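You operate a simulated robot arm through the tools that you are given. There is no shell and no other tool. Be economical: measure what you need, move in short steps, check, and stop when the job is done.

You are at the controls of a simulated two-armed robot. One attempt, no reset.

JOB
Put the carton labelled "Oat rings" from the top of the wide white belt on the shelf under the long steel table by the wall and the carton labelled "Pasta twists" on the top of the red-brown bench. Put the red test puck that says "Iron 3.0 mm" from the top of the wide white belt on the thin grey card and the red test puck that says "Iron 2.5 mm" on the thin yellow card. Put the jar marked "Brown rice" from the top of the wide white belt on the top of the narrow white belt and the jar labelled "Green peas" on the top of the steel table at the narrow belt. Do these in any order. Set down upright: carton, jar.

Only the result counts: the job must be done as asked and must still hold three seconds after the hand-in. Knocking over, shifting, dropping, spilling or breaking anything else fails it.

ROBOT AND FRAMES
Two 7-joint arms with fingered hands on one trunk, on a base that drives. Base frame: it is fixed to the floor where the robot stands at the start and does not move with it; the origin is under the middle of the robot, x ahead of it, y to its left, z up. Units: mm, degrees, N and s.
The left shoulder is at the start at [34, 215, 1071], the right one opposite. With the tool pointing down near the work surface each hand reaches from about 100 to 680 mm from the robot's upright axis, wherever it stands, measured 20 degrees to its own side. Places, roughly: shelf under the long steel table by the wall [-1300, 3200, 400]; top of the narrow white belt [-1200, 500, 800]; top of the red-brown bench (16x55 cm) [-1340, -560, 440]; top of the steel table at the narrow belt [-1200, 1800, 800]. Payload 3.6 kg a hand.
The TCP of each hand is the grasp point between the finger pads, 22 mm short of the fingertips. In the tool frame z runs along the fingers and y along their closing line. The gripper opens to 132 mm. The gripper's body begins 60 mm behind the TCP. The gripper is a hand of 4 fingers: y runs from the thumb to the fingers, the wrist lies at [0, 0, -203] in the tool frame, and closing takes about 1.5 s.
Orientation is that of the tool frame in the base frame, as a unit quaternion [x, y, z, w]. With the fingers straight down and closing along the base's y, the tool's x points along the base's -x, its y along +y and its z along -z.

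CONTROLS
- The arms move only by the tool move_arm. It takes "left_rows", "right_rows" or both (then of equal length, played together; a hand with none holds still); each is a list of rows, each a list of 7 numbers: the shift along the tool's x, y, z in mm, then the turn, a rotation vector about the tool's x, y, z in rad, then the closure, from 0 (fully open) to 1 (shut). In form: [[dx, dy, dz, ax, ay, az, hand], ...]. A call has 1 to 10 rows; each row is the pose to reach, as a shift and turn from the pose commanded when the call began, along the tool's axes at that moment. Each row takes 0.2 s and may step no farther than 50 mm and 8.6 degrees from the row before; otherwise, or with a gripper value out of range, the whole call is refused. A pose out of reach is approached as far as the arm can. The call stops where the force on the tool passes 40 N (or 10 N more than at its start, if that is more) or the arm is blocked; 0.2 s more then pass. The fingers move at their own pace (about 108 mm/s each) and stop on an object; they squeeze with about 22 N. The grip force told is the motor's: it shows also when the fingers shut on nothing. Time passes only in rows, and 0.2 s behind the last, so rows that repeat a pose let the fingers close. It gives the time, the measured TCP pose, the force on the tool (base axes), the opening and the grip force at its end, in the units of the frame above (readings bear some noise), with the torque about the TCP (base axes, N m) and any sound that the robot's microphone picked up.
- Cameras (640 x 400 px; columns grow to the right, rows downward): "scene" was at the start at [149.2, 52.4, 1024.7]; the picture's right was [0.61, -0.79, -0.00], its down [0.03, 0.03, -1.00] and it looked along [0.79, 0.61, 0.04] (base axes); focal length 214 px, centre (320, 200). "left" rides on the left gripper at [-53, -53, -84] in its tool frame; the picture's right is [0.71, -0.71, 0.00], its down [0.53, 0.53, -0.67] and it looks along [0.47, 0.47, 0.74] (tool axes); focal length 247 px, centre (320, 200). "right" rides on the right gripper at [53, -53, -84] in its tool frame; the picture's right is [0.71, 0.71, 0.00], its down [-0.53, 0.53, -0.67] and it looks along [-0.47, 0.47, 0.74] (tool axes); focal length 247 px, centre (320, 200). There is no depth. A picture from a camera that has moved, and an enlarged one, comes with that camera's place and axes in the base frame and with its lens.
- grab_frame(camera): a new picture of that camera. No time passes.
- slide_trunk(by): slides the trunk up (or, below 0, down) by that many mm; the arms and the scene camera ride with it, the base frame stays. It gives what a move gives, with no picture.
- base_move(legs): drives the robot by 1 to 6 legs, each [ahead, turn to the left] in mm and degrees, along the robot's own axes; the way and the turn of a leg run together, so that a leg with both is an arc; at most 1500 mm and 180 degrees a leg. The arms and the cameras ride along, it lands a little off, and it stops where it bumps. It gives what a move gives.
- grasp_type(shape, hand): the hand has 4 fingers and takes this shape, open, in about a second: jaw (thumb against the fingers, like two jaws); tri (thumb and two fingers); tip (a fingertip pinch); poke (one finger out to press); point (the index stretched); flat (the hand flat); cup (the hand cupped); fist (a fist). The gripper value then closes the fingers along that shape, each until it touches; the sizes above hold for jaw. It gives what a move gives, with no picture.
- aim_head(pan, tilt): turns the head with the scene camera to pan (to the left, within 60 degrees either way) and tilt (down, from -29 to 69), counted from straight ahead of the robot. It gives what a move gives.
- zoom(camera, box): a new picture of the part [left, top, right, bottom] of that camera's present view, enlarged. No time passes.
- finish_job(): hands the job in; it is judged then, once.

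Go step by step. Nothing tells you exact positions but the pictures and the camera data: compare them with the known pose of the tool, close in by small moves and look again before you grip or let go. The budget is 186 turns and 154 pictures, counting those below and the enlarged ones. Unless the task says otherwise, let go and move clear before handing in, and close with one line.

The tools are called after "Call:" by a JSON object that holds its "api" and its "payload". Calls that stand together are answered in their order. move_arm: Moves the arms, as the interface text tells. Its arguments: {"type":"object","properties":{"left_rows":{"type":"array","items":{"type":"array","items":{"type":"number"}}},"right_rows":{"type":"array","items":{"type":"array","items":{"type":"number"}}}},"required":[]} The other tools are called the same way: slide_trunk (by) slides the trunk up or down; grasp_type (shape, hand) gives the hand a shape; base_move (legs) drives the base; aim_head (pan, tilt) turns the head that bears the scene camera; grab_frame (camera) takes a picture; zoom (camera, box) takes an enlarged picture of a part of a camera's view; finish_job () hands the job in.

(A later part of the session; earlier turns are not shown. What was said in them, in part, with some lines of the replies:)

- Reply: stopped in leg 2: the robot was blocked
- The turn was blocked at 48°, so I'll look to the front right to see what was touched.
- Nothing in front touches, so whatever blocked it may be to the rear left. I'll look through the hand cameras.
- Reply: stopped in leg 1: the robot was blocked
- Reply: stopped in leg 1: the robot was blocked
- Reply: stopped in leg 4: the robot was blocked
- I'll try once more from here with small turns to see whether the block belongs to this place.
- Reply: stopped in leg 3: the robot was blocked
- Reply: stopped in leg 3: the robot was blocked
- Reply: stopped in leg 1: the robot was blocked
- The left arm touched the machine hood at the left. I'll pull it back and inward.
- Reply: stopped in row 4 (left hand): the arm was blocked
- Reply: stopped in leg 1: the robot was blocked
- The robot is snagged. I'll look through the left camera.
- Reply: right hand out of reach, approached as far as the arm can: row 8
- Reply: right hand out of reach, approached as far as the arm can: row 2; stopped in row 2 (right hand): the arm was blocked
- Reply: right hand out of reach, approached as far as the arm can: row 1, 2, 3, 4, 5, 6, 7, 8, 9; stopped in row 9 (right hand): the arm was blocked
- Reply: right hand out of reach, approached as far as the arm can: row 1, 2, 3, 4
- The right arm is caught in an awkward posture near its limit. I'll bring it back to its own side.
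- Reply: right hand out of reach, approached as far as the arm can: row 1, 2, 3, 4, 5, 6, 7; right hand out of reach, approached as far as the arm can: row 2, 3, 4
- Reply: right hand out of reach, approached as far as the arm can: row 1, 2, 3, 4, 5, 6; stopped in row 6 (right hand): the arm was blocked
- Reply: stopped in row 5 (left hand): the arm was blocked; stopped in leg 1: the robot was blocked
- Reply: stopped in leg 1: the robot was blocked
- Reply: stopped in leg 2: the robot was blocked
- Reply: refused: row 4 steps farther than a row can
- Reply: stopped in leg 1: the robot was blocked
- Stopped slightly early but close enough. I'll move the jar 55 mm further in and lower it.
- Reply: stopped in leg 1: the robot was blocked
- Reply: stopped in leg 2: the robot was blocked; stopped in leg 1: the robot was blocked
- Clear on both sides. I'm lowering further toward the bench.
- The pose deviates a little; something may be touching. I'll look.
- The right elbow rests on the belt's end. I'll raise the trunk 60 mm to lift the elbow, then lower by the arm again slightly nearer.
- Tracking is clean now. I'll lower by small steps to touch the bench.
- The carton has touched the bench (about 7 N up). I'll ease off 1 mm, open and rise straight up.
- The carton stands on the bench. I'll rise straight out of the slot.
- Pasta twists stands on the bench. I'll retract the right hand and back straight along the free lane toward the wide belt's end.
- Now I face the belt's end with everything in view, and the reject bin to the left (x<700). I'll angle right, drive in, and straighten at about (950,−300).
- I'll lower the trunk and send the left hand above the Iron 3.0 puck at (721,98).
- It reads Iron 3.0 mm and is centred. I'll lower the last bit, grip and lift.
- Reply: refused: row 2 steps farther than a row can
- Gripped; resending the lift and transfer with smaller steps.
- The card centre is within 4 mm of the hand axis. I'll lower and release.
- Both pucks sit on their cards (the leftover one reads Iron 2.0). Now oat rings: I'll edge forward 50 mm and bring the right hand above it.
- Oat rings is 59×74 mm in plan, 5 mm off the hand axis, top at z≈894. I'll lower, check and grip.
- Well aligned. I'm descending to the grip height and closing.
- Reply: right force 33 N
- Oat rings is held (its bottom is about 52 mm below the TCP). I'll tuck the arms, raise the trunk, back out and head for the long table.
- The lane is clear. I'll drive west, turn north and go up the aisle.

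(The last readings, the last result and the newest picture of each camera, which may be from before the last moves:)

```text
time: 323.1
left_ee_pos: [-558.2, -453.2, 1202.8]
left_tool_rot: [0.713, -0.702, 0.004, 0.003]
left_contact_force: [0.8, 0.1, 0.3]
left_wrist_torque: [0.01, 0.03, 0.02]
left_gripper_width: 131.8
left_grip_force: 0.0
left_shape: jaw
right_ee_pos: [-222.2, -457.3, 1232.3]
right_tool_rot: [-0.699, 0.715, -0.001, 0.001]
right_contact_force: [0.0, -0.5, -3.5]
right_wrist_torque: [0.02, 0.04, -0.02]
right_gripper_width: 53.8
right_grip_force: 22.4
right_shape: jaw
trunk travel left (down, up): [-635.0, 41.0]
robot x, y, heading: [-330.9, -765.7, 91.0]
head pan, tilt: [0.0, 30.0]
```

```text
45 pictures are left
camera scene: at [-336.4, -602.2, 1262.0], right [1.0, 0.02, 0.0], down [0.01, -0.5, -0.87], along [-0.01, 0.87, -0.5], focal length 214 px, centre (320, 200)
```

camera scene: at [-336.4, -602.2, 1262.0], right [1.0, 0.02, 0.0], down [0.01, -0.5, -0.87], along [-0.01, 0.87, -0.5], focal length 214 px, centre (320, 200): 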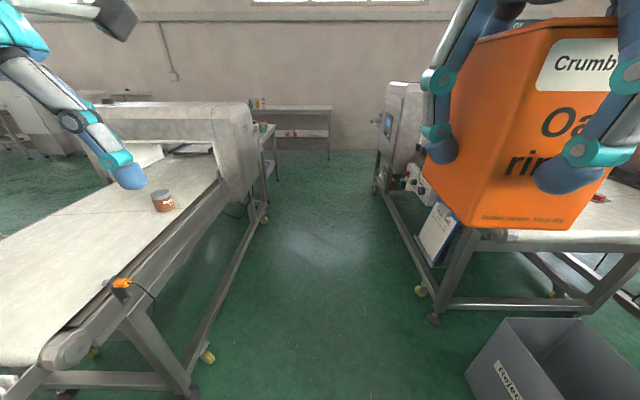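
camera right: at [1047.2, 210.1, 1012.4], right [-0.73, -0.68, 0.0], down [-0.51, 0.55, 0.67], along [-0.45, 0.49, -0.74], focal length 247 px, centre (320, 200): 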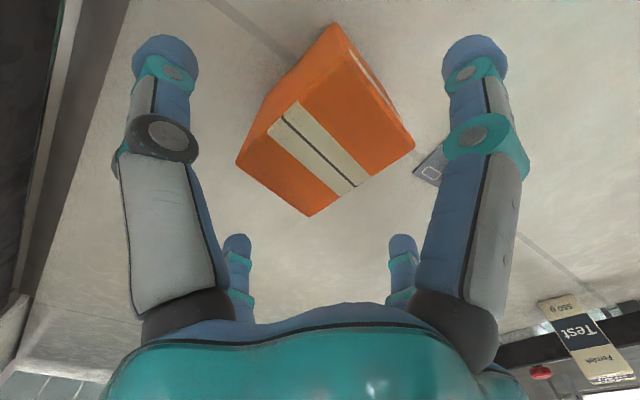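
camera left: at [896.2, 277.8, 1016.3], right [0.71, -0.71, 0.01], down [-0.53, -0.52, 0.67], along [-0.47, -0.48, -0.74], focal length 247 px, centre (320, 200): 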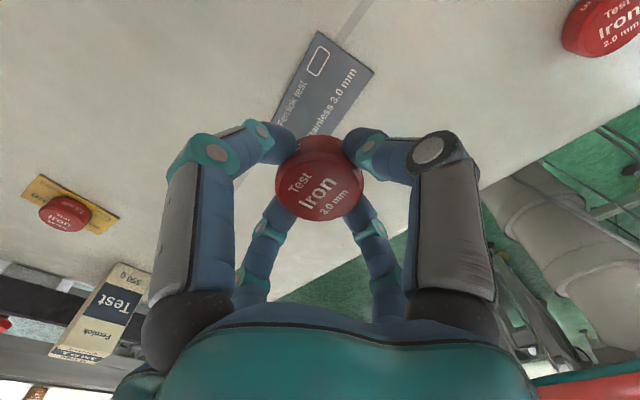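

The aisle is clear. I'll drive north in two legs.

Call:
{"api": "base_move", "payload": {"legs": [[1400, 0], [1300, 0]]}}

Call:
{"api": "grab_frame", "payload": {"camera": "scene"}}

Call:
{"api": "grab_frame", "payload": {"camera": "right"}}

```text
time: 336.3
left_ee_pos: [-589.4, 2266.5, 1203.0]
left_tool_rot: [0.71, -0.704, 0.004, 0.004]
left_contact_force: [0.4, -0.8, 0.1]
left_wrist_torque: [0.04, -0.01, 0.02]
left_gripper_width: 131.8
left_grip_force: 0.0
left_shape: jaw
right_ee_pos: [-253.8, 2260.1, 1232.3]
right_tool_rot: [-0.696, 0.718, -0.001, -0.001]
right_contact_force: [0.1, 0.2, -3.7]
right_wrist_torque: [-0.02, 0.02, -0.01]
right_gripper_width: 53.7
right_grip_force: 22.0
right_shape: jaw
trunk travel left (down, up): [-635.0, 41.0]
robot x, y, heading: [-367.9, 1948.7, 90.7]
head pan, tilt: [0.0, 30.0]
```

```text
44 pictures are left
camera scene: at [-368.6, 2115.6, 1261.8], right [1.0, 0.01, 0.0], down [0.0, -0.5, -0.87], along [-0.01, 0.87, -0.5], focal length 214 px, centre (320, 200)
```

scene: 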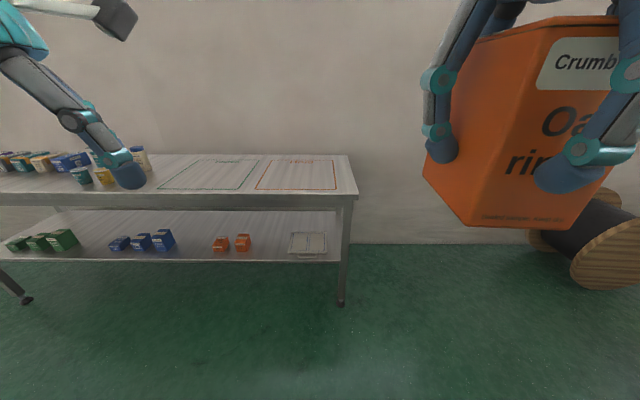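

```text
43 pictures are left
camera right: at [-202.8, 2205.0, 1316.2], right [-0.73, -0.69, 0.0], down [-0.51, 0.54, 0.67], along [-0.46, 0.49, -0.74], focal length 247 px, centre (320, 200)
```

right: 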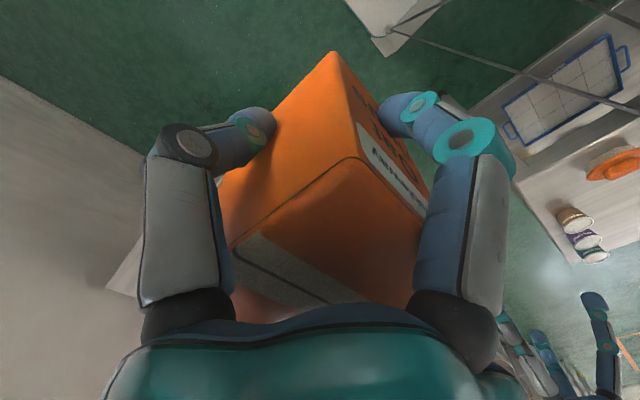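

The shelf's front edge is at y≈2950, z≈400, with a free gap at x≈−690 between the orange cartons and the white tray. I'll go on and line up in front of that gap.

Call:
{"api": "base_move", "payload": {"legs": [[300, 0], [0, 18], [0, 18]]}}

Call:
{"api": "base_move", "payload": {"legs": [[0, 18], [0, 9], [470, 0]]}}

Call:
{"api": "base_move", "payload": {"legs": [[0, -18], [0, -18]]}}

Call:
{"api": "base_move", "payload": {"legs": [[0, -18], [0, -9]]}}

Call:
{"api": "grab_frame", "payload": {"camera": "scene"}}

```text
time: 340.4
left_ee_pos: [-734.3, 2369.5, 1204.4]
left_tool_rot: [0.893, -0.451, 0.005, 0.002]
left_contact_force: [-0.9, -0.1, 0.2]
left_wrist_torque: [-0.01, 0.01, 0.03]
left_gripper_width: 132.1
left_grip_force: 0.0
left_shape: jaw
right_ee_pos: [-458.6, 2562.9, 1234.1]
right_tool_rot: [0.884, -0.467, 0.0, 0.0]
right_contact_force: [0.1, -0.1, -3.4]
right_wrist_torque: [-0.01, 0.0, -0.02]
right_gripper_width: 53.5
right_grip_force: 22.6
right_shape: jaw
trunk travel left (down, up): [-635.0, 41.0]
robot x, y, heading: [-346.7, 2260.4, 126.3]
head pan, tilt: [0.0, 30.0]
```

```text
time: 344.9
left_ee_pos: [-1164.2, 2396.1, 1205.4]
left_tool_rot: [0.973, -0.23, 0.005, 0.001]
left_contact_force: [-1.5, 0.7, -1.3]
left_wrist_torque: [0.03, 0.0, -0.01]
left_gripper_width: 131.8
left_grip_force: 0.1
left_shape: jaw
right_ee_pos: [-1005.6, 2691.8, 1234.1]
right_tool_rot: [0.969, -0.248, 0.0, 0.0]
right_contact_force: [-0.2, 1.2, -3.9]
right_wrist_torque: [-0.02, 0.0, 0.0]
right_gripper_width: 53.4
right_grip_force: 21.4
right_shape: jaw
trunk travel left (down, up): [-635.0, 41.0]
robot x, y, heading: [-772.8, 2473.0, 153.0]
head pan, tilt: [0.0, 30.0]
```

```text
time: 347.3
left_ee_pos: [-1134.9, 2647.3, 1205.1]
left_tool_rot: [0.853, -0.522, 0.005, 0.002]
left_contact_force: [0.4, -0.2, 0.1]
left_wrist_torque: [-0.01, -0.02, -0.02]
left_gripper_width: 131.8
left_grip_force: 0.0
left_shape: jaw
right_ee_pos: [-831.7, 2791.9, 1234.2]
right_tool_rot: [0.843, -0.537, 0.0, -0.001]
right_contact_force: [-0.3, -0.3, -4.1]
right_wrist_torque: [-0.02, 0.0, 0.01]
right_gripper_width: 53.4
right_grip_force: 22.1
right_shape: jaw
trunk travel left (down, up): [-635.0, 41.0]
robot x, y, heading: [-798.7, 2462.6, 117.2]
head pan, tilt: [0.0, 30.0]
```

```text
time: 349.4
left_ee_pos: [-1016.7, 2777.9, 1207.2]
left_tool_rot: [0.709, -0.705, 0.003, 0.004]
left_contact_force: [-0.2, 1.0, 1.0]
left_wrist_torque: [-0.01, 0.03, -0.01]
left_gripper_width: 132.0
left_grip_force: 0.0
left_shape: jaw
right_ee_pos: [-681.4, 2773.0, 1235.7]
right_tool_rot: [-0.696, 0.718, 0.0, 0.0]
right_contact_force: [-0.1, -0.9, -4.0]
right_wrist_torque: [0.01, 0.01, 0.02]
right_gripper_width: 53.1
right_grip_force: 22.3
right_shape: jaw
trunk travel left (down, up): [-635.0, 41.0]
robot x, y, heading: [-820.4, 2464.6, 90.1]
head pan, tilt: [0.0, 30.0]
```

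```text
42 pictures are left
camera scene: at [-817.8, 2628.1, 1261.8], right [1.0, 0.0, 0.0], down [0.0, -0.5, -0.87], along [0.0, 0.87, -0.5], focal length 214 px, centre (320, 200)
```

scene: 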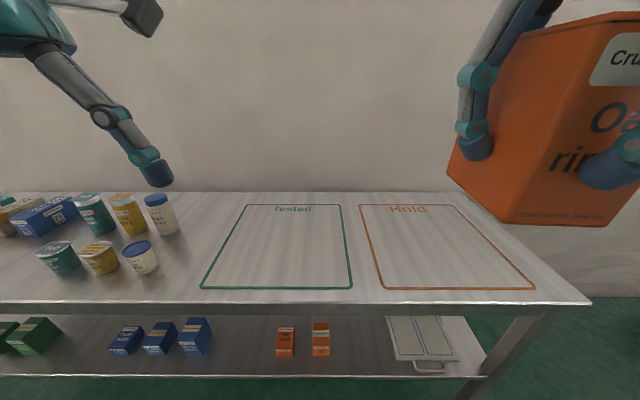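

Lined up. I'll lower the trunk in stages and measure the shelf and table heights by parallax.

Call:
{"api": "slide_trunk", "payload": {"by": -300}}

Call:
{"api": "grab_frame", "payload": {"camera": "scene"}}

Call:
{"api": "slide_trunk", "payload": {"by": -320}}

Call:
{"api": "aim_head", "payload": {"pan": -20, "tilt": 30}}

Call:
{"api": "grab_frame", "payload": {"camera": "scene"}}

```text
time: 352.4
left_ee_pos: [-1015.5, 2779.6, 906.6]
left_tool_rot: [0.71, -0.704, 0.005, 0.004]
left_contact_force: [0.6, -0.1, -0.1]
left_wrist_torque: [0.01, 0.01, 0.01]
left_gripper_width: 132.1
left_grip_force: 0.0
left_shape: jaw
right_ee_pos: [-680.3, 2772.0, 935.8]
right_tool_rot: [-0.697, 0.717, -0.001, -0.001]
right_contact_force: [-0.3, -0.1, -3.9]
right_wrist_torque: [0.0, 0.01, -0.02]
right_gripper_width: 53.3
right_grip_force: 21.8
right_shape: jaw
trunk travel left (down, up): [-335.0, 341.0]
robot x, y, heading: [-815.9, 2461.9, 90.4]
head pan, tilt: [0.0, 30.0]
```

```text
41 pictures are left
camera scene: at [-818.4, 2630.2, 957.0], right [1.0, 0.0, 0.0], down [0.0, -0.5, -0.87], along [0.0, 0.87, -0.5], focal length 214 px, centre (320, 200)
```

scene: 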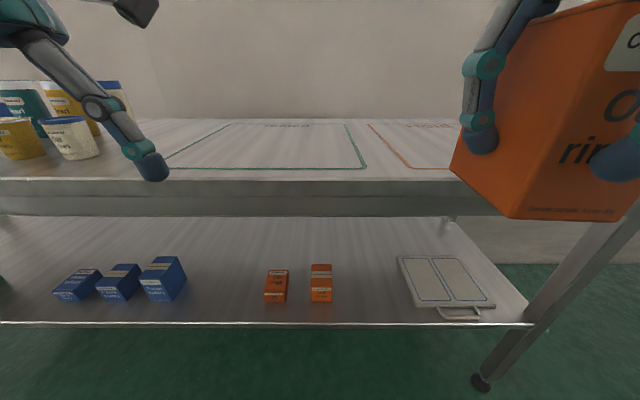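

```text
time: 355.6
left_ee_pos: [-1016.6, 2782.6, 535.3]
left_tool_rot: [0.705, -0.7, 0.079, 0.079]
left_contact_force: [-0.4, 1.2, 0.3]
left_wrist_torque: [-0.03, -0.01, -0.03]
left_gripper_width: 131.9
left_grip_force: 0.1
left_shape: jaw
right_ee_pos: [-680.7, 2777.7, 596.9]
right_tool_rot: [-0.695, 0.718, -0.029, -0.028]
right_contact_force: [-0.3, 0.1, -4.0]
right_wrist_torque: [0.02, 0.02, -0.02]
right_gripper_width: 53.3
right_grip_force: 21.7
right_shape: jaw
trunk travel left (down, up): [-15.0, 661.0]
robot x, y, heading: [-818.0, 2463.1, 90.0]
head pan, tilt: [0.0, 30.0]
```

```text
time: 356.4
left_ee_pos: [-1015.7, 2782.6, 533.9]
left_tool_rot: [0.705, -0.7, 0.079, 0.078]
left_contact_force: [0.0, 0.5, 0.1]
left_wrist_torque: [-0.01, 0.02, 0.02]
left_gripper_width: 131.9
left_grip_force: 0.1
left_shape: jaw
right_ee_pos: [-681.2, 2776.9, 596.6]
right_tool_rot: [-0.695, 0.718, -0.03, -0.029]
right_contact_force: [0.3, 0.6, -3.6]
right_wrist_torque: [0.01, -0.01, -0.01]
right_gripper_width: 53.1
right_grip_force: 21.8
right_shape: jaw
trunk travel left (down, up): [-15.0, 661.0]
robot x, y, heading: [-814.2, 2465.5, 90.3]
head pan, tilt: [-20.0, 30.0]
```

```text
40 pictures are left
camera scene: at [-787.5, 2630.3, 626.7], right [0.94, -0.34, 0.0], down [-0.17, -0.47, -0.87], along [0.29, 0.81, -0.5], focal length 214 px, centre (320, 200)
```

scene: 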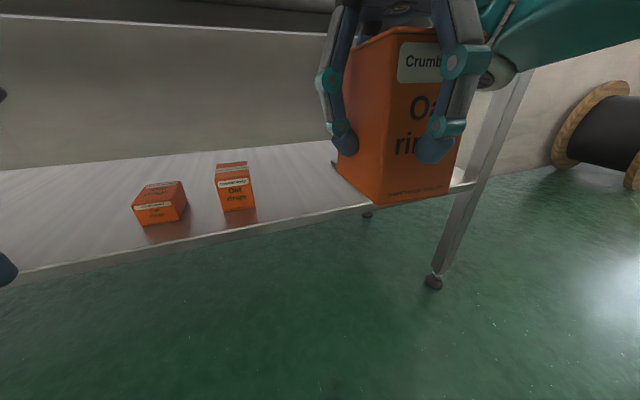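

At the lowest trunk the arms deflect (elbows near the base). Shelf z≈390 and the apron underside ≈757 leave room, so I'll raise the trunk 90 mm and check.

Call:
{"api": "slide_trunk", "payload": {"by": 90}}

```text
time: 357.7
left_ee_pos: [-1016.5, 2782.8, 623.0]
left_tool_rot: [0.705, -0.7, 0.079, 0.079]
left_contact_force: [-0.3, -0.6, -0.7]
left_wrist_torque: [0.01, 0.0, -0.02]
left_gripper_width: 132.1
left_grip_force: 0.2
left_shape: jaw
right_ee_pos: [-681.6, 2776.2, 686.0]
right_tool_rot: [-0.695, 0.718, -0.031, -0.029]
right_contact_force: [-0.3, -0.4, -3.9]
right_wrist_torque: [0.0, -0.01, -0.01]
right_gripper_width: 53.2
right_grip_force: 21.7
right_shape: jaw
trunk travel left (down, up): [-105.0, 571.0]
robot x, y, heading: [-820.6, 2462.4, 90.1]
head pan, tilt: [-20.0, 30.0]
```

Correcting both hands back to straight down.

Call:
{"api": "move_arm", "payload": {"left_rows": [[0, 0, -30, 0, -0.11, 0, 0], [0, 0, -60, 0, -0.22, 0, 0]], "right_rows": [[0, 0, 0, -0.002, -0.042, -0.006, 1], [0, 0, 0, -0.004, -0.085, -0.012, 1]]}}

Call:
{"api": "grab_frame", "payload": {"camera": "scene"}}

Call:
{"api": "grab_frame", "payload": {"camera": "right"}}

```text
time: 358.3
left_ee_pos: [-1015.9, 2794.8, 682.0]
left_tool_rot: [0.71, -0.704, 0.001, 0.0]
left_contact_force: [0.0, 0.3, 0.5]
left_wrist_torque: [0.0, -0.01, 0.0]
left_gripper_width: 131.8
left_grip_force: 0.1
left_shape: jaw
right_ee_pos: [-680.4, 2777.7, 686.2]
right_tool_rot: [-0.7, 0.714, 0.001, 0.001]
right_contact_force: [-0.3, -1.2, -3.8]
right_wrist_torque: [-0.02, -0.01, 0.04]
right_gripper_width: 53.0
right_grip_force: 22.2
right_shape: jaw
trunk travel left (down, up): [-105.0, 571.0]
robot x, y, heading: [-816.1, 2462.5, 90.3]
head pan, tilt: [-20.0, 30.0]
```

```text
39 pictures are left
camera scene: at [-787.5, 2629.7, 717.3], right [0.94, -0.34, 0.0], down [-0.17, -0.47, -0.87], along [0.29, 0.81, -0.5], focal length 214 px, centre (320, 200)
```

scene: 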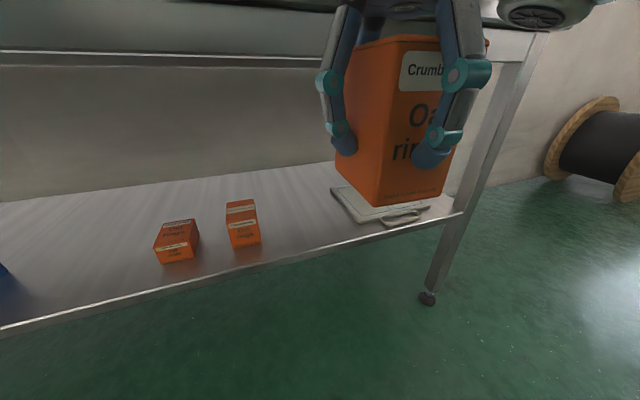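

```text
38 pictures are left
camera right: at [-629.3, 2722.4, 770.1], right [-0.72, -0.69, 0.0], down [-0.52, 0.54, 0.67], along [-0.46, 0.48, -0.74], focal length 247 px, centre (320, 200)
```

right: 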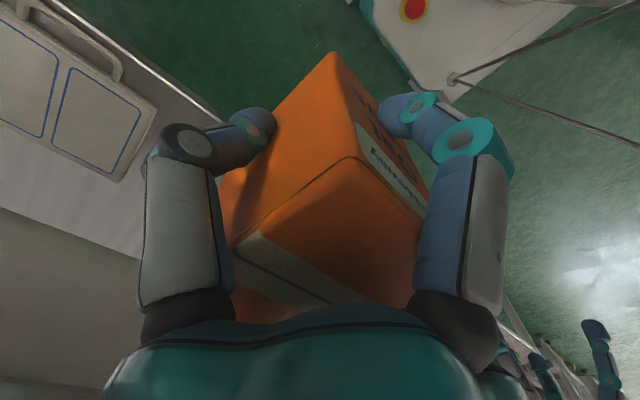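

The free gap is x −785..−525 and the shelf front edge y≈2956, so my target is (−660,3010). I'll back 85 mm, extend the arm, and lower the carton in front of the shelf.

Call:
{"api": "base_move", "payload": {"legs": [[-85, 0]]}}

Call:
{"api": "move_arm", "payload": {"right_rows": [[-35, -7, 0, 0, 0, 0, 1], [-70, -14, 20, 0, 0, 0, 1], [-90, -20, 60, 0, 0, 0, 1], [-90, -20, 100, 0, 0, 0, 1], [-90, -20, 140, 0, 0, 0, 1], [-90, -20, 180, 0, 0, 0, 1], [-90, -20, 216, 0, 0, 0, 1]]}}

Call:
{"api": "grab_frame", "payload": {"camera": "scene"}}

```text
time: 359.4
left_ee_pos: [-1015.6, 2709.0, 683.1]
left_tool_rot: [0.71, -0.704, 0.001, 0.001]
left_contact_force: [-0.4, 0.7, -0.3]
left_wrist_torque: [0.02, -0.01, -0.02]
left_gripper_width: 132.0
left_grip_force: 0.0
left_shape: jaw
right_ee_pos: [-681.2, 2690.4, 687.0]
right_tool_rot: [-0.701, 0.713, 0.0, 0.001]
right_contact_force: [-0.1, -0.4, -4.0]
right_wrist_torque: [-0.03, -0.04, -0.02]
right_gripper_width: 53.0
right_grip_force: 22.3
right_shape: jaw
trunk travel left (down, up): [-105.0, 571.0]
robot x, y, heading: [-819.3, 2379.3, 90.5]
head pan, tilt: [-20.0, 30.0]
```

```text
time: 360.9
left_ee_pos: [-1015.7, 2709.5, 683.0]
left_tool_rot: [0.71, -0.705, 0.0, 0.001]
left_contact_force: [-0.1, 0.3, 0.5]
left_wrist_torque: [-0.02, 0.0, 0.03]
left_gripper_width: 132.2
left_grip_force: 0.0
left_shape: jaw
right_ee_pos: [-658.5, 2780.9, 470.2]
right_tool_rot: [-0.701, 0.713, 0.0, 0.001]
right_contact_force: [0.5, 0.1, -4.1]
right_wrist_torque: [0.03, -0.01, -0.01]
right_gripper_width: 53.0
right_grip_force: 22.3
right_shape: jaw
trunk travel left (down, up): [-105.0, 571.0]
robot x, y, heading: [-819.7, 2378.6, 90.5]
head pan, tilt: [-20.0, 30.0]
```

```text
37 pictures are left
camera scene: at [-787.4, 2543.8, 717.2], right [0.94, -0.34, 0.0], down [-0.17, -0.47, -0.87], along [0.29, 0.81, -0.5], focal length 214 px, centre (320, 200)
```

scene: 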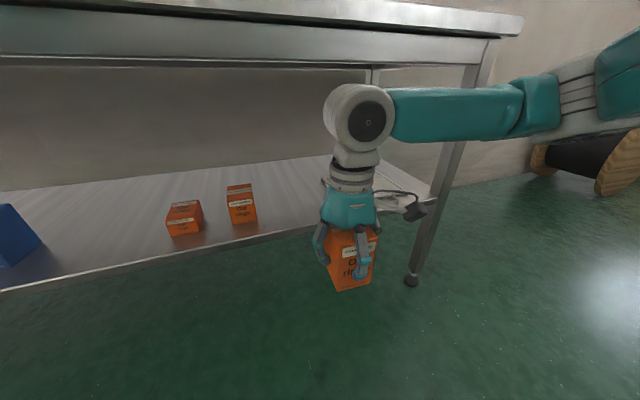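

Good posture: the wrist top is at about 723, below the apron. I'll drive forward 85 mm and slide the carton in with the arm.

Call:
{"api": "base_move", "payload": {"legs": [[85, 0]]}}

Call:
{"api": "move_arm", "payload": {"right_rows": [[-25, 0, 0, 0, 0, 0, 1], [-50, 0, 0, 0, 0, 0, 1], [-75, 0, 0, 0, 0, 0, 1]]}}

Call:
{"api": "grab_frame", "payload": {"camera": "scene"}}

Call:
{"api": "grab_frame", "payload": {"camera": "right"}}

```text
time: 362.0
left_ee_pos: [-1017.5, 2795.6, 682.9]
left_tool_rot: [0.71, -0.704, 0.001, 0.002]
left_contact_force: [-0.6, 0.5, 0.6]
left_wrist_torque: [0.02, -0.02, 0.0]
left_gripper_width: 132.0
left_grip_force: 0.1
left_shape: jaw
right_ee_pos: [-659.9, 2867.8, 471.2]
right_tool_rot: [-0.701, 0.713, 0.001, 0.001]
right_contact_force: [-0.2, 0.8, -3.2]
right_wrist_torque: [-0.03, 0.0, -0.03]
right_gripper_width: 53.1
right_grip_force: 21.7
right_shape: jaw
trunk travel left (down, up): [-105.0, 571.0]
robot x, y, heading: [-818.9, 2465.2, 90.3]
head pan, tilt: [-20.0, 30.0]
```

```text
time: 362.8
left_ee_pos: [-1016.2, 2794.9, 683.6]
left_tool_rot: [0.71, -0.704, 0.001, 0.0]
left_contact_force: [0.2, 0.7, -0.5]
left_wrist_torque: [0.01, 0.01, -0.01]
left_gripper_width: 132.0
left_grip_force: 0.1
left_shape: jaw
right_ee_pos: [-660.0, 2943.9, 471.4]
right_tool_rot: [-0.701, 0.713, 0.0, 0.0]
right_contact_force: [0.1, -0.5, -3.7]
right_wrist_torque: [-0.01, 0.0, -0.02]
right_gripper_width: 53.1
right_grip_force: 22.3
right_shape: jaw
trunk travel left (down, up): [-105.0, 571.0]
robot x, y, heading: [-821.9, 2459.3, 90.6]
head pan, tilt: [-20.0, 30.0]
```

```text
36 pictures are left
camera scene: at [-787.8, 2630.0, 717.2], right [0.94, -0.34, 0.0], down [-0.17, -0.47, -0.87], along [0.29, 0.81, -0.5], focal length 214 px, centre (320, 200)
```

scene: 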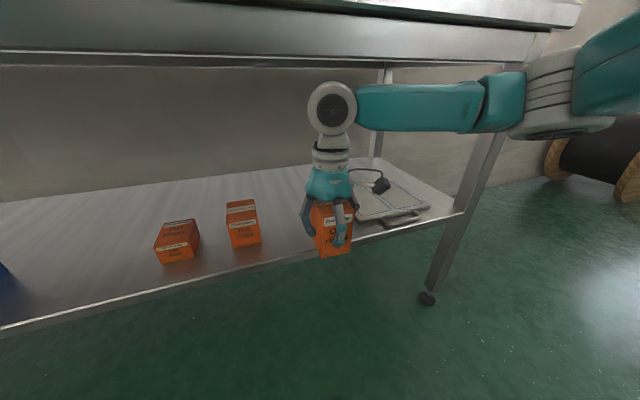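

```text
35 pictures are left
camera right: at [-607.7, 2888.4, 555.0], right [-0.72, -0.69, 0.0], down [-0.52, 0.53, 0.67], along [-0.46, 0.48, -0.74], focal length 247 px, centre (320, 200)
```

right: 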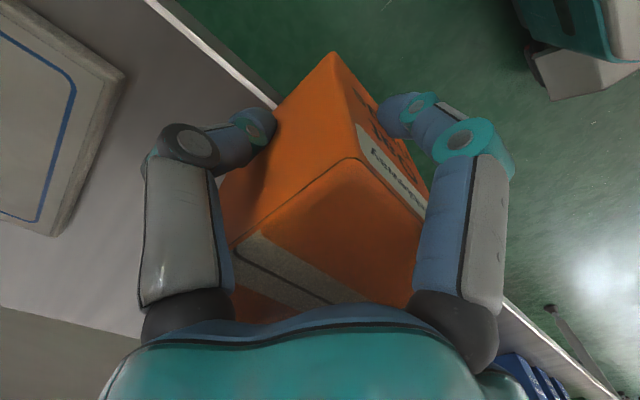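

Clear under the apron. I'll slide in 66 mm more.

Call:
{"api": "move_arm", "payload": {"right_rows": [[-22, 0, 0, 0, 0, 0, 1], [-44, 0, 0, 0, 0, 0, 1], [-66, 0, 0, 0, 0, 0, 1]]}}

Call:
{"api": "grab_frame", "payload": {"camera": "scene"}}

Call:
{"api": "zoom", "payload": {"camera": "scene", "box": [200, 150, 440, 300]}}

```text
time: 363.6
left_ee_pos: [-1017.0, 2794.9, 683.7]
left_tool_rot: [0.71, -0.704, 0.002, 0.001]
left_contact_force: [-0.4, -0.1, 0.4]
left_wrist_torque: [0.02, 0.04, 0.03]
left_gripper_width: 132.4
left_grip_force: 0.1
left_shape: jaw
right_ee_pos: [-657.3, 3008.1, 471.5]
right_tool_rot: [-0.701, 0.714, 0.0, 0.0]
right_contact_force: [0.3, -0.9, -4.6]
right_wrist_torque: [0.0, 0.0, 0.02]
right_gripper_width: 53.2
right_grip_force: 21.6
right_shape: jaw
trunk travel left (down, up): [-105.0, 571.0]
robot x, y, heading: [-816.5, 2462.8, 90.3]
head pan, tilt: [-20.0, 30.0]
```

```text
34 pictures are left
camera scene: at [-787.8, 2630.1, 717.2], right [0.94, -0.34, 0.0], down [-0.17, -0.47, -0.87], along [0.29, 0.81, -0.5], focal length 214 px, centre (320, 200)
```

scene: 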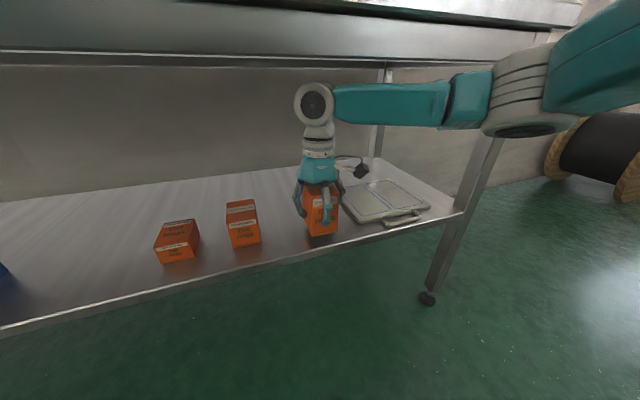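

```text
2.67 times, centred on (320, 225) of scene
camera zoom: at [-787.8, 2630.1, 717.2], right [0.94, -0.34, 0.0], down [-0.17, -0.47, -0.87], along [0.29, 0.81, -0.5], focal length 572 px, centre (320, 133)
```

zoom: 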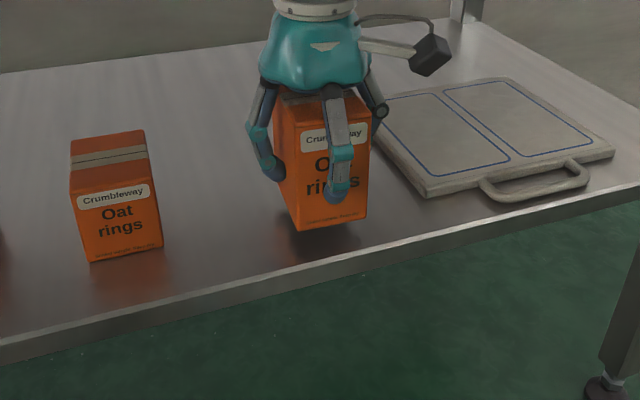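

I'll shift 12 mm left and 18 mm further in, then lower toward the shelf.

Call:
{"api": "move_arm", "payload": {"right_rows": [[-9, 6, 0, 0, 0, 0, 1], [-18, 12, 0, 0, 0, 0, 1], [-18, 12, 8, 0, 0, 0, 1], [-18, 12, 14, 0, 0, 0, 1], [-18, 12, 18, 0, 0, 0, 1]]}}

Call:
{"api": "zoom", "payload": {"camera": "scene", "box": [200, 150, 440, 300]}}

```text
time: 364.8
left_ee_pos: [-1017.0, 2795.7, 683.8]
left_tool_rot: [0.711, -0.703, 0.0, 0.0]
left_contact_force: [-0.2, 0.1, 0.4]
left_wrist_torque: [0.04, 0.02, 0.0]
left_gripper_width: 132.0
left_grip_force: 0.0
left_shape: jaw
right_ee_pos: [-669.3, 3026.6, 453.3]
right_tool_rot: [-0.701, 0.713, 0.002, 0.001]
right_contact_force: [0.0, -1.0, -0.7]
right_wrist_torque: [-0.04, -0.03, 0.01]
right_gripper_width: 53.1
right_grip_force: 22.1
right_shape: jaw
trunk travel left (down, up): [-105.0, 571.0]
robot x, y, heading: [-816.4, 2464.8, 90.6]
head pan, tilt: [-20.0, 30.0]
```

```text
2.67 times, centred on (320, 225) of scene
camera zoom: at [-787.8, 2630.0, 717.3], right [0.94, -0.34, 0.0], down [-0.17, -0.47, -0.87], along [0.29, 0.81, -0.5], focal length 572 px, centre (320, 133)
```

zoom: 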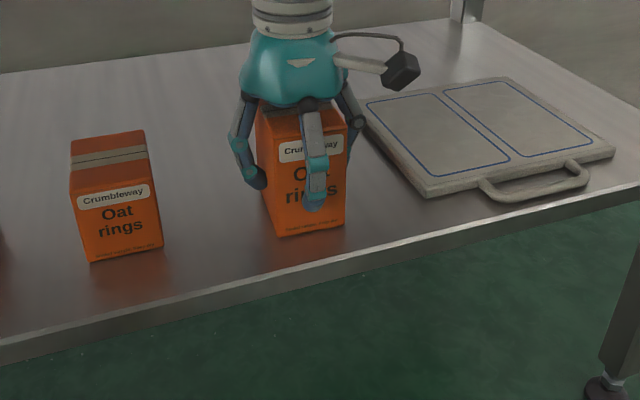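

The carton's weight is now on the shelf. I'll settle 1 mm and open.

Call:
{"api": "move_arm", "payload": {"right_rows": [[0, 0, 1, 0, 0, 0, 1], [0, 0, 1, 0, 0, 0, 0.6], [0, 0, 1, 0, 0, 0, 0.35], [0, 0, 1, 0, 0, 0, 0.2], [0, 0, 1, 0, 0, 0, 0.15], [0, 0, 1, 0, 0, 0, 0.15]]}}

Call:
{"api": "zoom", "payload": {"camera": "scene", "box": [200, 150, 440, 300]}}

Call:
{"api": "grab_frame", "payload": {"camera": "right"}}

```text
time: 366.2
left_ee_pos: [-1016.3, 2795.7, 683.0]
left_tool_rot: [0.71, -0.704, 0.001, 0.0]
left_contact_force: [-0.3, -0.9, -0.1]
left_wrist_torque: [0.02, -0.01, -0.01]
left_gripper_width: 132.1
left_grip_force: 0.2
left_shape: jaw
right_ee_pos: [-668.1, 3026.7, 452.0]
right_tool_rot: [-0.701, 0.713, 0.0, 0.001]
right_contact_force: [0.3, 0.6, 2.2]
right_wrist_torque: [0.0, -0.02, 0.02]
right_gripper_width: 112.1
right_grip_force: 0.0
right_shape: jaw
trunk travel left (down, up): [-105.0, 571.0]
robot x, y, heading: [-820.5, 2468.2, 90.3]
head pan, tilt: [-20.0, 30.0]
```

```text
2.67 times, centred on (320, 225) of scene
camera zoom: at [-787.9, 2629.8, 717.3], right [0.94, -0.34, 0.0], down [-0.17, -0.47, -0.87], along [0.29, 0.81, -0.5], focal length 572 px, centre (320, 133)
```

zoom: 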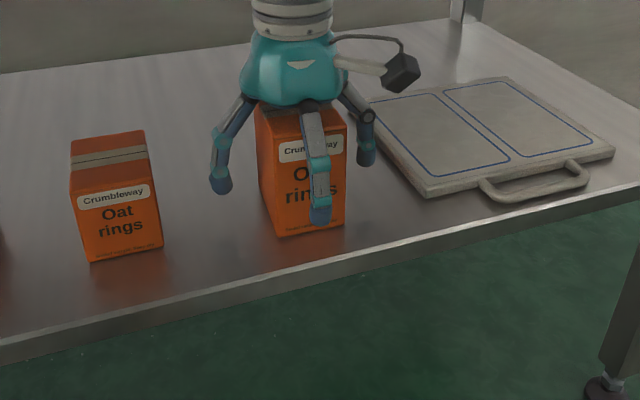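

```text
30 pictures are left
camera right: at [-617.4, 2971.9, 536.1], right [-0.72, -0.69, 0.0], down [-0.52, 0.53, 0.67], along [-0.46, 0.48, -0.74], focal length 247 px, centre (320, 200)
```

right: 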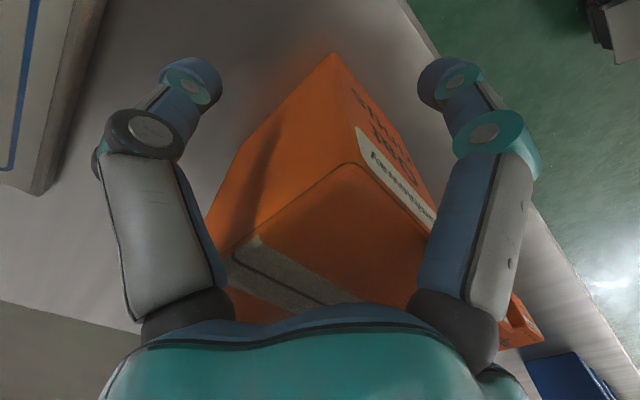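

Released, but the apron prevents lifting off fully. I'll open fully, rise 10 mm, rotate the hand 45° so the fingers sit at the corners, then slide straight out.

Call:
{"api": "move_arm", "payload": {"right_rows": [[0, 0, -4, 0, 0, 0, 0], [0, 0, -8, 0, 0, 0, 0], [0, 0, -12, 0, 0, 0, 0], [0, 0, -12, 0, 0, 0, 0]]}}

Call:
{"api": "zoom", "payload": {"camera": "scene", "box": [200, 150, 440, 300]}}

```text
time: 367.2
left_ee_pos: [-1017.0, 2794.8, 683.4]
left_tool_rot: [0.71, -0.704, 0.001, 0.002]
left_contact_force: [-0.1, 0.4, -0.5]
left_wrist_torque: [-0.01, 0.02, 0.0]
left_gripper_width: 131.9
left_grip_force: 0.0
left_shape: jaw
right_ee_pos: [-668.3, 3025.2, 465.2]
right_tool_rot: [-0.7, 0.714, 0.001, 0.0]
right_contact_force: [1.0, -0.3, -0.5]
right_wrist_torque: [0.01, 0.02, 0.05]
right_gripper_width: 131.7
right_grip_force: 0.0
right_shape: jaw
trunk travel left (down, up): [-105.0, 571.0]
robot x, y, heading: [-817.5, 2467.3, 90.2]
head pan, tilt: [-20.0, 30.0]
```

```text
2.67 times, centred on (320, 225) of scene
camera zoom: at [-787.8, 2629.9, 717.3], right [0.94, -0.34, 0.0], down [-0.17, -0.47, -0.87], along [0.29, 0.81, -0.5], focal length 572 px, centre (320, 133)
```

zoom: 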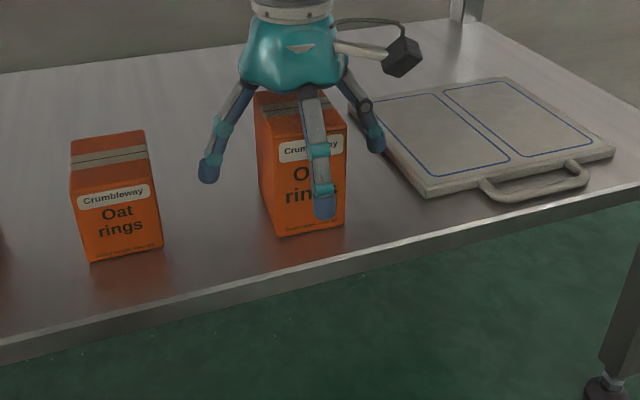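

Now rotating the open hand 45° in place.

Call:
{"api": "move_arm", "payload": {"right_rows": [[0, 0, 0, 0, 0, 0.13, 0], [0, 0, 0, 0, 0, 0.26, 0], [0, 0, 0, 0, 0, 0.39, 0], [0, 0, 0, 0, 0, 0.52, 0], [0, 0, 0, 0, 0, 0.65, 0], [0, 0, 0, 0, 0, 0.785, 0]]}}

Call:
{"api": "zoom", "payload": {"camera": "scene", "box": [200, 150, 440, 300]}}

Call:
{"api": "grab_frame", "payload": {"camera": "right"}}

```text
time: 368.6
left_ee_pos: [-1016.9, 2795.0, 684.0]
left_tool_rot: [0.71, -0.704, 0.001, 0.0]
left_contact_force: [-0.1, -1.3, -0.3]
left_wrist_torque: [0.0, -0.01, 0.02]
left_gripper_width: 132.1
left_grip_force: 0.1
left_shape: jaw
right_ee_pos: [-669.3, 3027.6, 464.8]
right_tool_rot: [-0.373, 0.928, 0.001, 0.001]
right_contact_force: [0.0, -0.4, 0.2]
right_wrist_torque: [0.01, -0.04, 0.07]
right_gripper_width: 131.8
right_grip_force: 0.0
right_shape: jaw
trunk travel left (down, up): [-105.0, 571.0]
robot x, y, heading: [-819.9, 2460.4, 90.3]
head pan, tilt: [-20.0, 30.0]
```

```text
2.67 times, centred on (320, 225) of scene
camera zoom: at [-787.8, 2629.8, 717.3], right [0.94, -0.34, 0.0], down [-0.17, -0.47, -0.87], along [0.29, 0.81, -0.5], focal length 572 px, centre (320, 133)
```

zoom: 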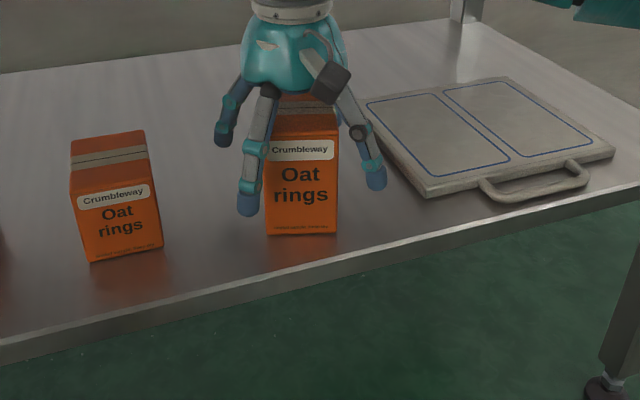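

```text
27 pictures are left
camera right: at [-671.4, 2951.2, 548.2], right [-1.0, 0.02, 0.0], down [0.02, 0.74, 0.67], along [0.01, 0.67, -0.74], focal length 247 px, centre (320, 200)
```

right: 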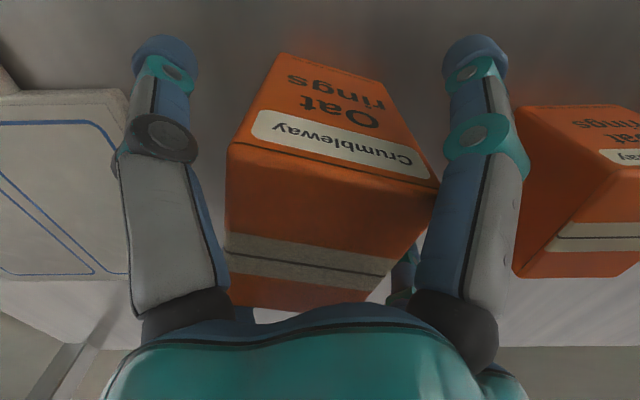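

The box turned about 10° with the fingers but stands upright. I'll rise 30 mm (the wrist still clears the apron) so the wider part of the fingers is around its top.

Call:
{"api": "move_arm", "payload": {"right_rows": [[0, 0, -8, 0, 0, 0, 0], [0, 0, -16, 0, 0, 0, 0], [0, 0, -24, 0, 0, 0, 0], [0, 0, -30, 0, 0, 0, 0]]}}

Call:
{"api": "grab_frame", "payload": {"camera": "right"}}

Call:
{"api": "grab_frame", "payload": {"camera": "scene"}}

```text
time: 369.6
left_ee_pos: [-1016.4, 2796.5, 683.8]
left_tool_rot: [0.711, -0.704, 0.001, 0.0]
left_contact_force: [0.3, 0.5, 0.7]
left_wrist_torque: [0.0, -0.01, -0.04]
left_gripper_width: 131.9
left_grip_force: 0.0
left_shape: jaw
right_ee_pos: [-669.1, 3026.6, 496.0]
right_tool_rot: [-0.374, 0.927, 0.001, 0.0]
right_contact_force: [-0.3, 0.2, 0.2]
right_wrist_torque: [0.0, 0.0, 0.02]
right_gripper_width: 131.9
right_grip_force: 0.1
right_shape: jaw
trunk travel left (down, up): [-105.0, 571.0]
robot x, y, heading: [-820.1, 2467.3, 90.4]
head pan, tilt: [-20.0, 30.0]
```

```text
26 pictures are left
camera right: at [-671.1, 2950.7, 578.2], right [-1.0, 0.02, 0.0], down [0.01, 0.74, 0.67], along [0.01, 0.67, -0.74], focal length 247 px, centre (320, 200)
```

right: 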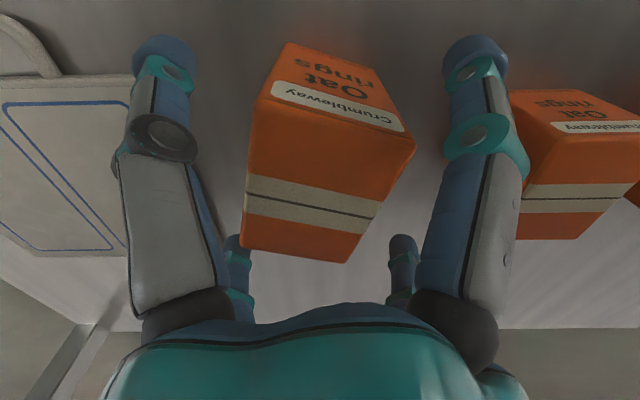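

```text
25 pictures are left
camera scene: at [-787.8, 2629.9, 717.3], right [0.94, -0.34, 0.0], down [-0.17, -0.47, -0.87], along [0.29, 0.81, -0.5], focal length 214 px, centre (320, 200)
```

scene: 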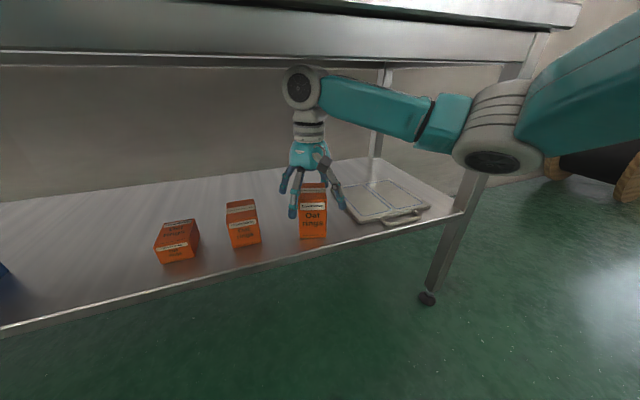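

All four fingers clear the box now, which is yawed about 14°. I'll rotate 14° more so the box is square between the fingers, then slide out along its axis.

Call:
{"api": "move_arm", "payload": {"right_rows": [[0, 0, 0, 0, 0, 0.125, 0], [0, 0, 0, 0, 0, 0.25, 0]]}}

Call:
{"api": "grab_frame", "payload": {"camera": "right"}}

```text
time: 370.2
left_ee_pos: [-1016.5, 2795.2, 684.1]
left_tool_rot: [0.71, -0.704, 0.001, 0.0]
left_contact_force: [-0.8, -0.4, 0.1]
left_wrist_torque: [0.03, 0.0, -0.01]
left_gripper_width: 132.2
left_grip_force: 0.0
left_shape: jaw
right_ee_pos: [-669.1, 3027.2, 495.4]
right_tool_rot: [-0.256, 0.967, 0.001, 0.0]
right_contact_force: [-1.0, 0.1, -0.3]
right_wrist_torque: [-0.02, -0.04, -0.02]
right_gripper_width: 132.1
right_grip_force: 0.1
right_shape: jaw
trunk travel left (down, up): [-105.0, 571.0]
robot x, y, heading: [-816.7, 2463.1, 90.4]
head pan, tilt: [-20.0, 30.0]
```

```text
24 pictures are left
camera right: at [-689.7, 2953.6, 578.1], right [-0.96, 0.27, 0.0], down [0.2, 0.72, 0.67], along [0.18, 0.65, -0.74], focal length 247 px, centre (320, 200)
```

right: 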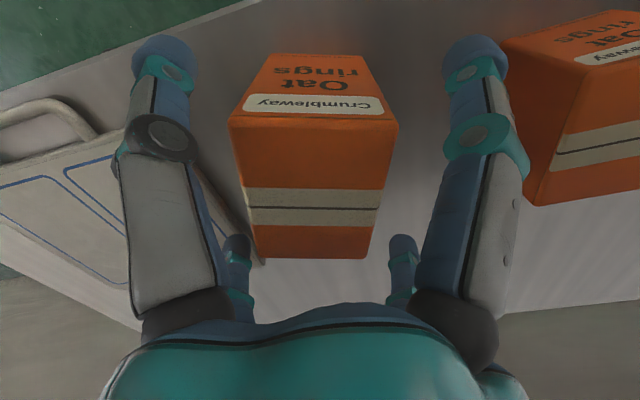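

The box is now square between the fingers. I'll slide out along the free diagonal, slightly lower so the wrist clears the apron.

Call:
{"api": "move_arm", "payload": {"right_rows": [[0, 0, 6, 0, 0, 0, 0], [6, -6, 11, 0, 0, 0, 0], [16, -16, 11, 0, 0, 0, 0], [26, -26, 11, 0, 0, 0, 0], [36, -36, 11, 0, 0, 0, 0]]}}

Call:
{"api": "grab_frame", "payload": {"camera": "right"}}

```text
time: 371.4
left_ee_pos: [-1018.0, 2796.0, 684.2]
left_tool_rot: [0.711, -0.704, 0.001, 0.0]
left_contact_force: [-0.1, -0.1, 0.9]
left_wrist_torque: [0.0, -0.01, 0.01]
left_gripper_width: 132.3
left_grip_force: 0.0
left_shape: jaw
right_ee_pos: [-683.2, 2977.3, 484.3]
right_tool_rot: [-0.255, 0.967, 0.001, 0.0]
right_contact_force: [0.2, 0.0, 0.4]
right_wrist_torque: [0.0, -0.01, 0.01]
right_gripper_width: 132.0
right_grip_force: 0.0
right_shape: jaw
trunk travel left (down, up): [-105.0, 571.0]
robot x, y, heading: [-818.4, 2463.7, 90.2]
head pan, tilt: [-20.0, 30.0]
```

```text
23 pictures are left
camera right: at [-703.6, 2904.6, 567.1], right [-0.96, 0.26, 0.0], down [0.2, 0.72, 0.67], along [0.18, 0.65, -0.74], focal length 247 px, centre (320, 200)
```

right: 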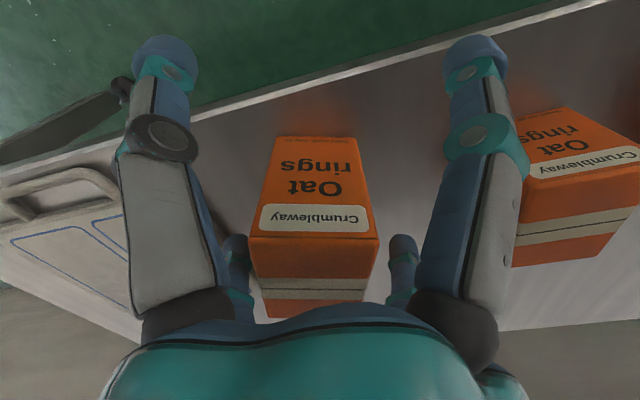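

Sliding out cleanly. I'll nudge 3 mm to centre and continue outward.

Call:
{"api": "move_arm", "payload": {"right_rows": [[-2, -2, 0, 0, 0, 0, 0], [10, -14, 0, 0, 0, 0, 0], [22, -26, 0, 0, 0, 0, 0], [34, -38, 0, 0, 0, 0, 0], [46, -50, 0, 0, 0, 0, 0], [58, -62, 0, 0, 0, 0, 0], [70, -74, 0, 0, 0, 0, 0], [84, -88, 0, 0, 0, 0, 0]]}}

Call:
{"api": "grab_frame", "payload": {"camera": "scene"}}

Call:
{"api": "grab_frame", "payload": {"camera": "right"}}

```text
time: 373.2
left_ee_pos: [-1016.4, 2794.7, 683.8]
left_tool_rot: [0.71, -0.704, 0.0, 0.001]
left_contact_force: [-0.7, -0.1, -0.9]
left_wrist_torque: [-0.04, -0.01, -0.01]
left_gripper_width: 132.1
left_grip_force: 0.1
left_shape: jaw
right_ee_pos: [-711.5, 2859.9, 482.9]
right_tool_rot: [-0.256, 0.967, 0.001, 0.0]
right_contact_force: [1.7, 0.1, 0.9]
right_wrist_torque: [0.0, -0.03, -0.05]
right_gripper_width: 131.8
right_grip_force: 0.0
right_shape: jaw
trunk travel left (down, up): [-105.0, 571.0]
robot x, y, heading: [-822.1, 2462.3, 90.2]
head pan, tilt: [-20.0, 30.0]
```

```text
22 pictures are left
camera scene: at [-787.8, 2629.8, 717.3], right [0.94, -0.34, 0.0], down [-0.17, -0.47, -0.87], along [0.29, 0.81, -0.5], focal length 214 px, centre (320, 200)
```

scene: 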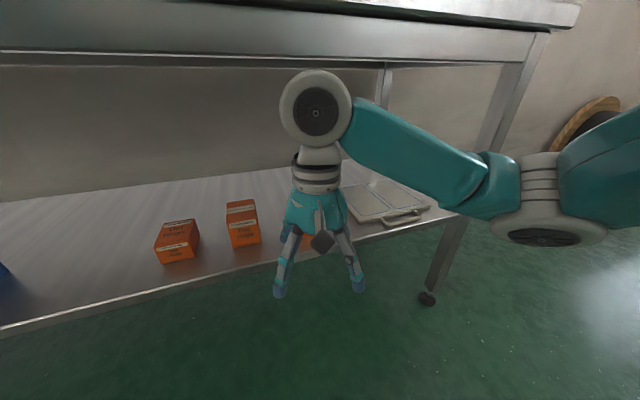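

```text
21 pictures are left
camera right: at [-732.3, 2786.6, 566.5], right [-0.96, 0.27, 0.0], down [0.2, 0.72, 0.67], along [0.18, 0.65, -0.74], focal length 247 px, centre (320, 200)
```

right: 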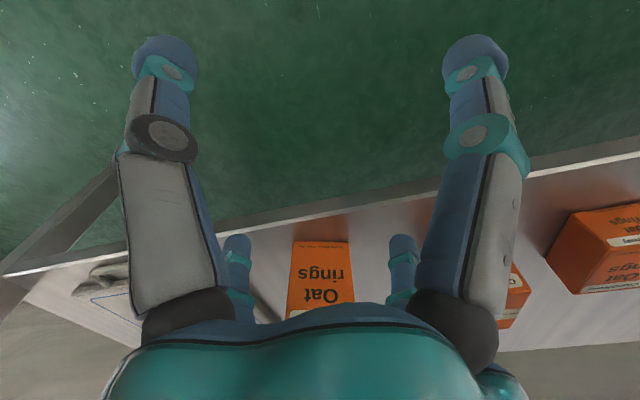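

The hand is past the carton. I'll draw out fully, back off, and verify.

Call:
{"api": "move_arm", "payload": {"right_rows": [[20, -20, 0, 0, 0, 0, 0], [40, -40, 0, 0, 0, 0, 0], [60, -60, 0, 0, 0, 0, 0]]}}

Call:
{"api": "base_move", "payload": {"legs": [[-70, 0]]}}

Call:
{"api": "slide_trunk", "payload": {"by": 150}}

Call:
{"api": "grab_frame", "payload": {"camera": "scene"}}

Call:
{"api": "zoom", "payload": {"camera": "scene", "box": [180, 130, 420, 280]}}

```text
time: 374.0
left_ee_pos: [-1017.1, 2795.0, 684.0]
left_tool_rot: [0.71, -0.704, 0.0, 0.0]
left_contact_force: [0.2, -0.2, 0.5]
left_wrist_torque: [-0.03, -0.01, 0.01]
left_gripper_width: 131.9
left_grip_force: 0.0
left_shape: jaw
right_ee_pos: [-734.2, 2778.4, 482.7]
right_tool_rot: [-0.256, 0.967, 0.001, 0.001]
right_contact_force: [-0.2, -0.5, -0.3]
right_wrist_torque: [-0.02, -0.04, 0.01]
right_gripper_width: 131.8
right_grip_force: 0.0
right_shape: jaw
trunk travel left (down, up): [-105.0, 571.0]
robot x, y, heading: [-818.4, 2463.1, 90.4]
head pan, tilt: [-20.0, 30.0]
```

```text
time: 375.0
left_ee_pos: [-1016.7, 2725.8, 683.8]
left_tool_rot: [0.71, -0.704, 0.001, 0.0]
left_contact_force: [0.8, 0.1, -0.5]
left_wrist_torque: [-0.02, -0.02, 0.01]
left_gripper_width: 131.7
left_grip_force: 0.1
left_shape: jaw
right_ee_pos: [-733.8, 2709.5, 481.8]
right_tool_rot: [-0.255, 0.967, 0.001, 0.0]
right_contact_force: [-0.1, -0.2, -0.2]
right_wrist_torque: [-0.04, 0.05, -0.03]
right_gripper_width: 132.0
right_grip_force: 0.0
right_shape: jaw
trunk travel left (down, up): [-105.0, 571.0]
robot x, y, heading: [-817.2, 2394.5, 90.5]
head pan, tilt: [-20.0, 30.0]
```

```text
time: 376.8
left_ee_pos: [-1016.0, 2726.4, 834.1]
left_tool_rot: [0.71, -0.704, 0.001, 0.001]
left_contact_force: [0.2, 0.7, -0.8]
left_wrist_torque: [0.01, -0.03, -0.01]
left_gripper_width: 131.9
left_grip_force: 0.1
left_shape: jaw
right_ee_pos: [-733.1, 2709.5, 634.3]
right_tool_rot: [-0.255, 0.967, 0.0, 0.0]
right_contact_force: [-0.5, 0.2, -0.3]
right_wrist_torque: [0.05, 0.02, -0.01]
right_gripper_width: 132.0
right_grip_force: 0.2
right_shape: jaw
trunk travel left (down, up): [-255.0, 421.0]
robot x, y, heading: [-819.6, 2391.1, 90.4]
head pan, tilt: [-20.0, 30.0]
```

```text
20 pictures are left
camera scene: at [-787.4, 2557.1, 873.3], right [0.94, -0.34, 0.0], down [-0.17, -0.47, -0.87], along [0.29, 0.81, -0.5], focal length 214 px, centre (320, 200)
```

scene: 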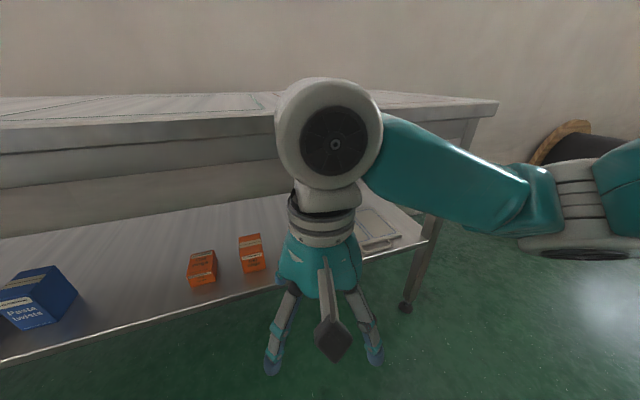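

```text
2.67 times, centred on (300, 205) of scene
camera zoom: at [-787.4, 2557.1, 873.3], right [0.94, -0.34, 0.0], down [-0.17, -0.47, -0.87], along [0.29, 0.81, -0.5], focal length 572 px, centre (373, 187)
```

zoom: 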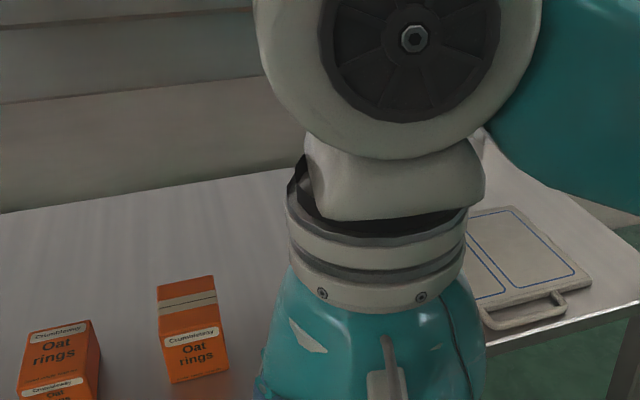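

The hand blocks the view; I'll move it aside to see the carton.

Call:
{"api": "move_arm", "payload": {"right_rows": [[-40, -20, -20, 0, 0, 0, 0], [-75, -40, -40, 0, 0, 0, 0], [-110, -60, -60, 0, 0, 0, 0], [-145, -80, -80, 0, 0, 0, 0]]}}

Call:
{"api": "grab_frame", "payload": {"camera": "scene"}}

```text
time: 377.8
left_ee_pos: [-1016.6, 2725.6, 835.0]
left_tool_rot: [0.71, -0.704, 0.0, 0.001]
left_contact_force: [-0.4, -0.5, 0.0]
left_wrist_torque: [-0.06, -0.03, 0.01]
left_gripper_width: 132.2
left_grip_force: 0.2
left_shape: jaw
right_ee_pos: [-568.7, 2710.8, 714.8]
right_tool_rot: [-0.257, 0.966, 0.002, -0.001]
right_contact_force: [0.2, 0.3, -0.4]
right_wrist_torque: [0.0, 0.0, 0.0]
right_gripper_width: 132.2
right_grip_force: 0.0
right_shape: jaw
trunk travel left (down, up): [-255.0, 421.0]
robot x, y, heading: [-818.0, 2390.9, 90.3]
head pan, tilt: [-20.0, 30.0]
```

```text
18 pictures are left
camera scene: at [-787.4, 2556.8, 873.6], right [0.94, -0.34, 0.0], down [-0.17, -0.47, -0.87], along [0.29, 0.81, -0.5], focal length 214 px, centre (320, 200)
```

scene: 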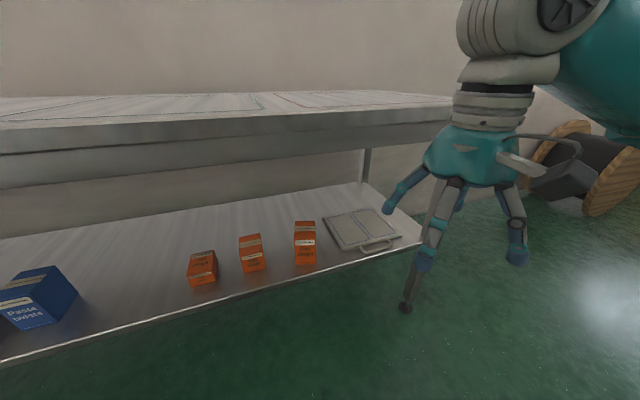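

The oat rings carton stands upright on the shelf, the hands are clear, and all six items are placed. I'm handing in.

Call:
{"api": "finish_job", "payload": {}}

```text
The job is handed in.
```

All six items were set down where you asked, with the cartons and jars upright, and the job is handed in. I did not go back for a last look at the items placed earlier.
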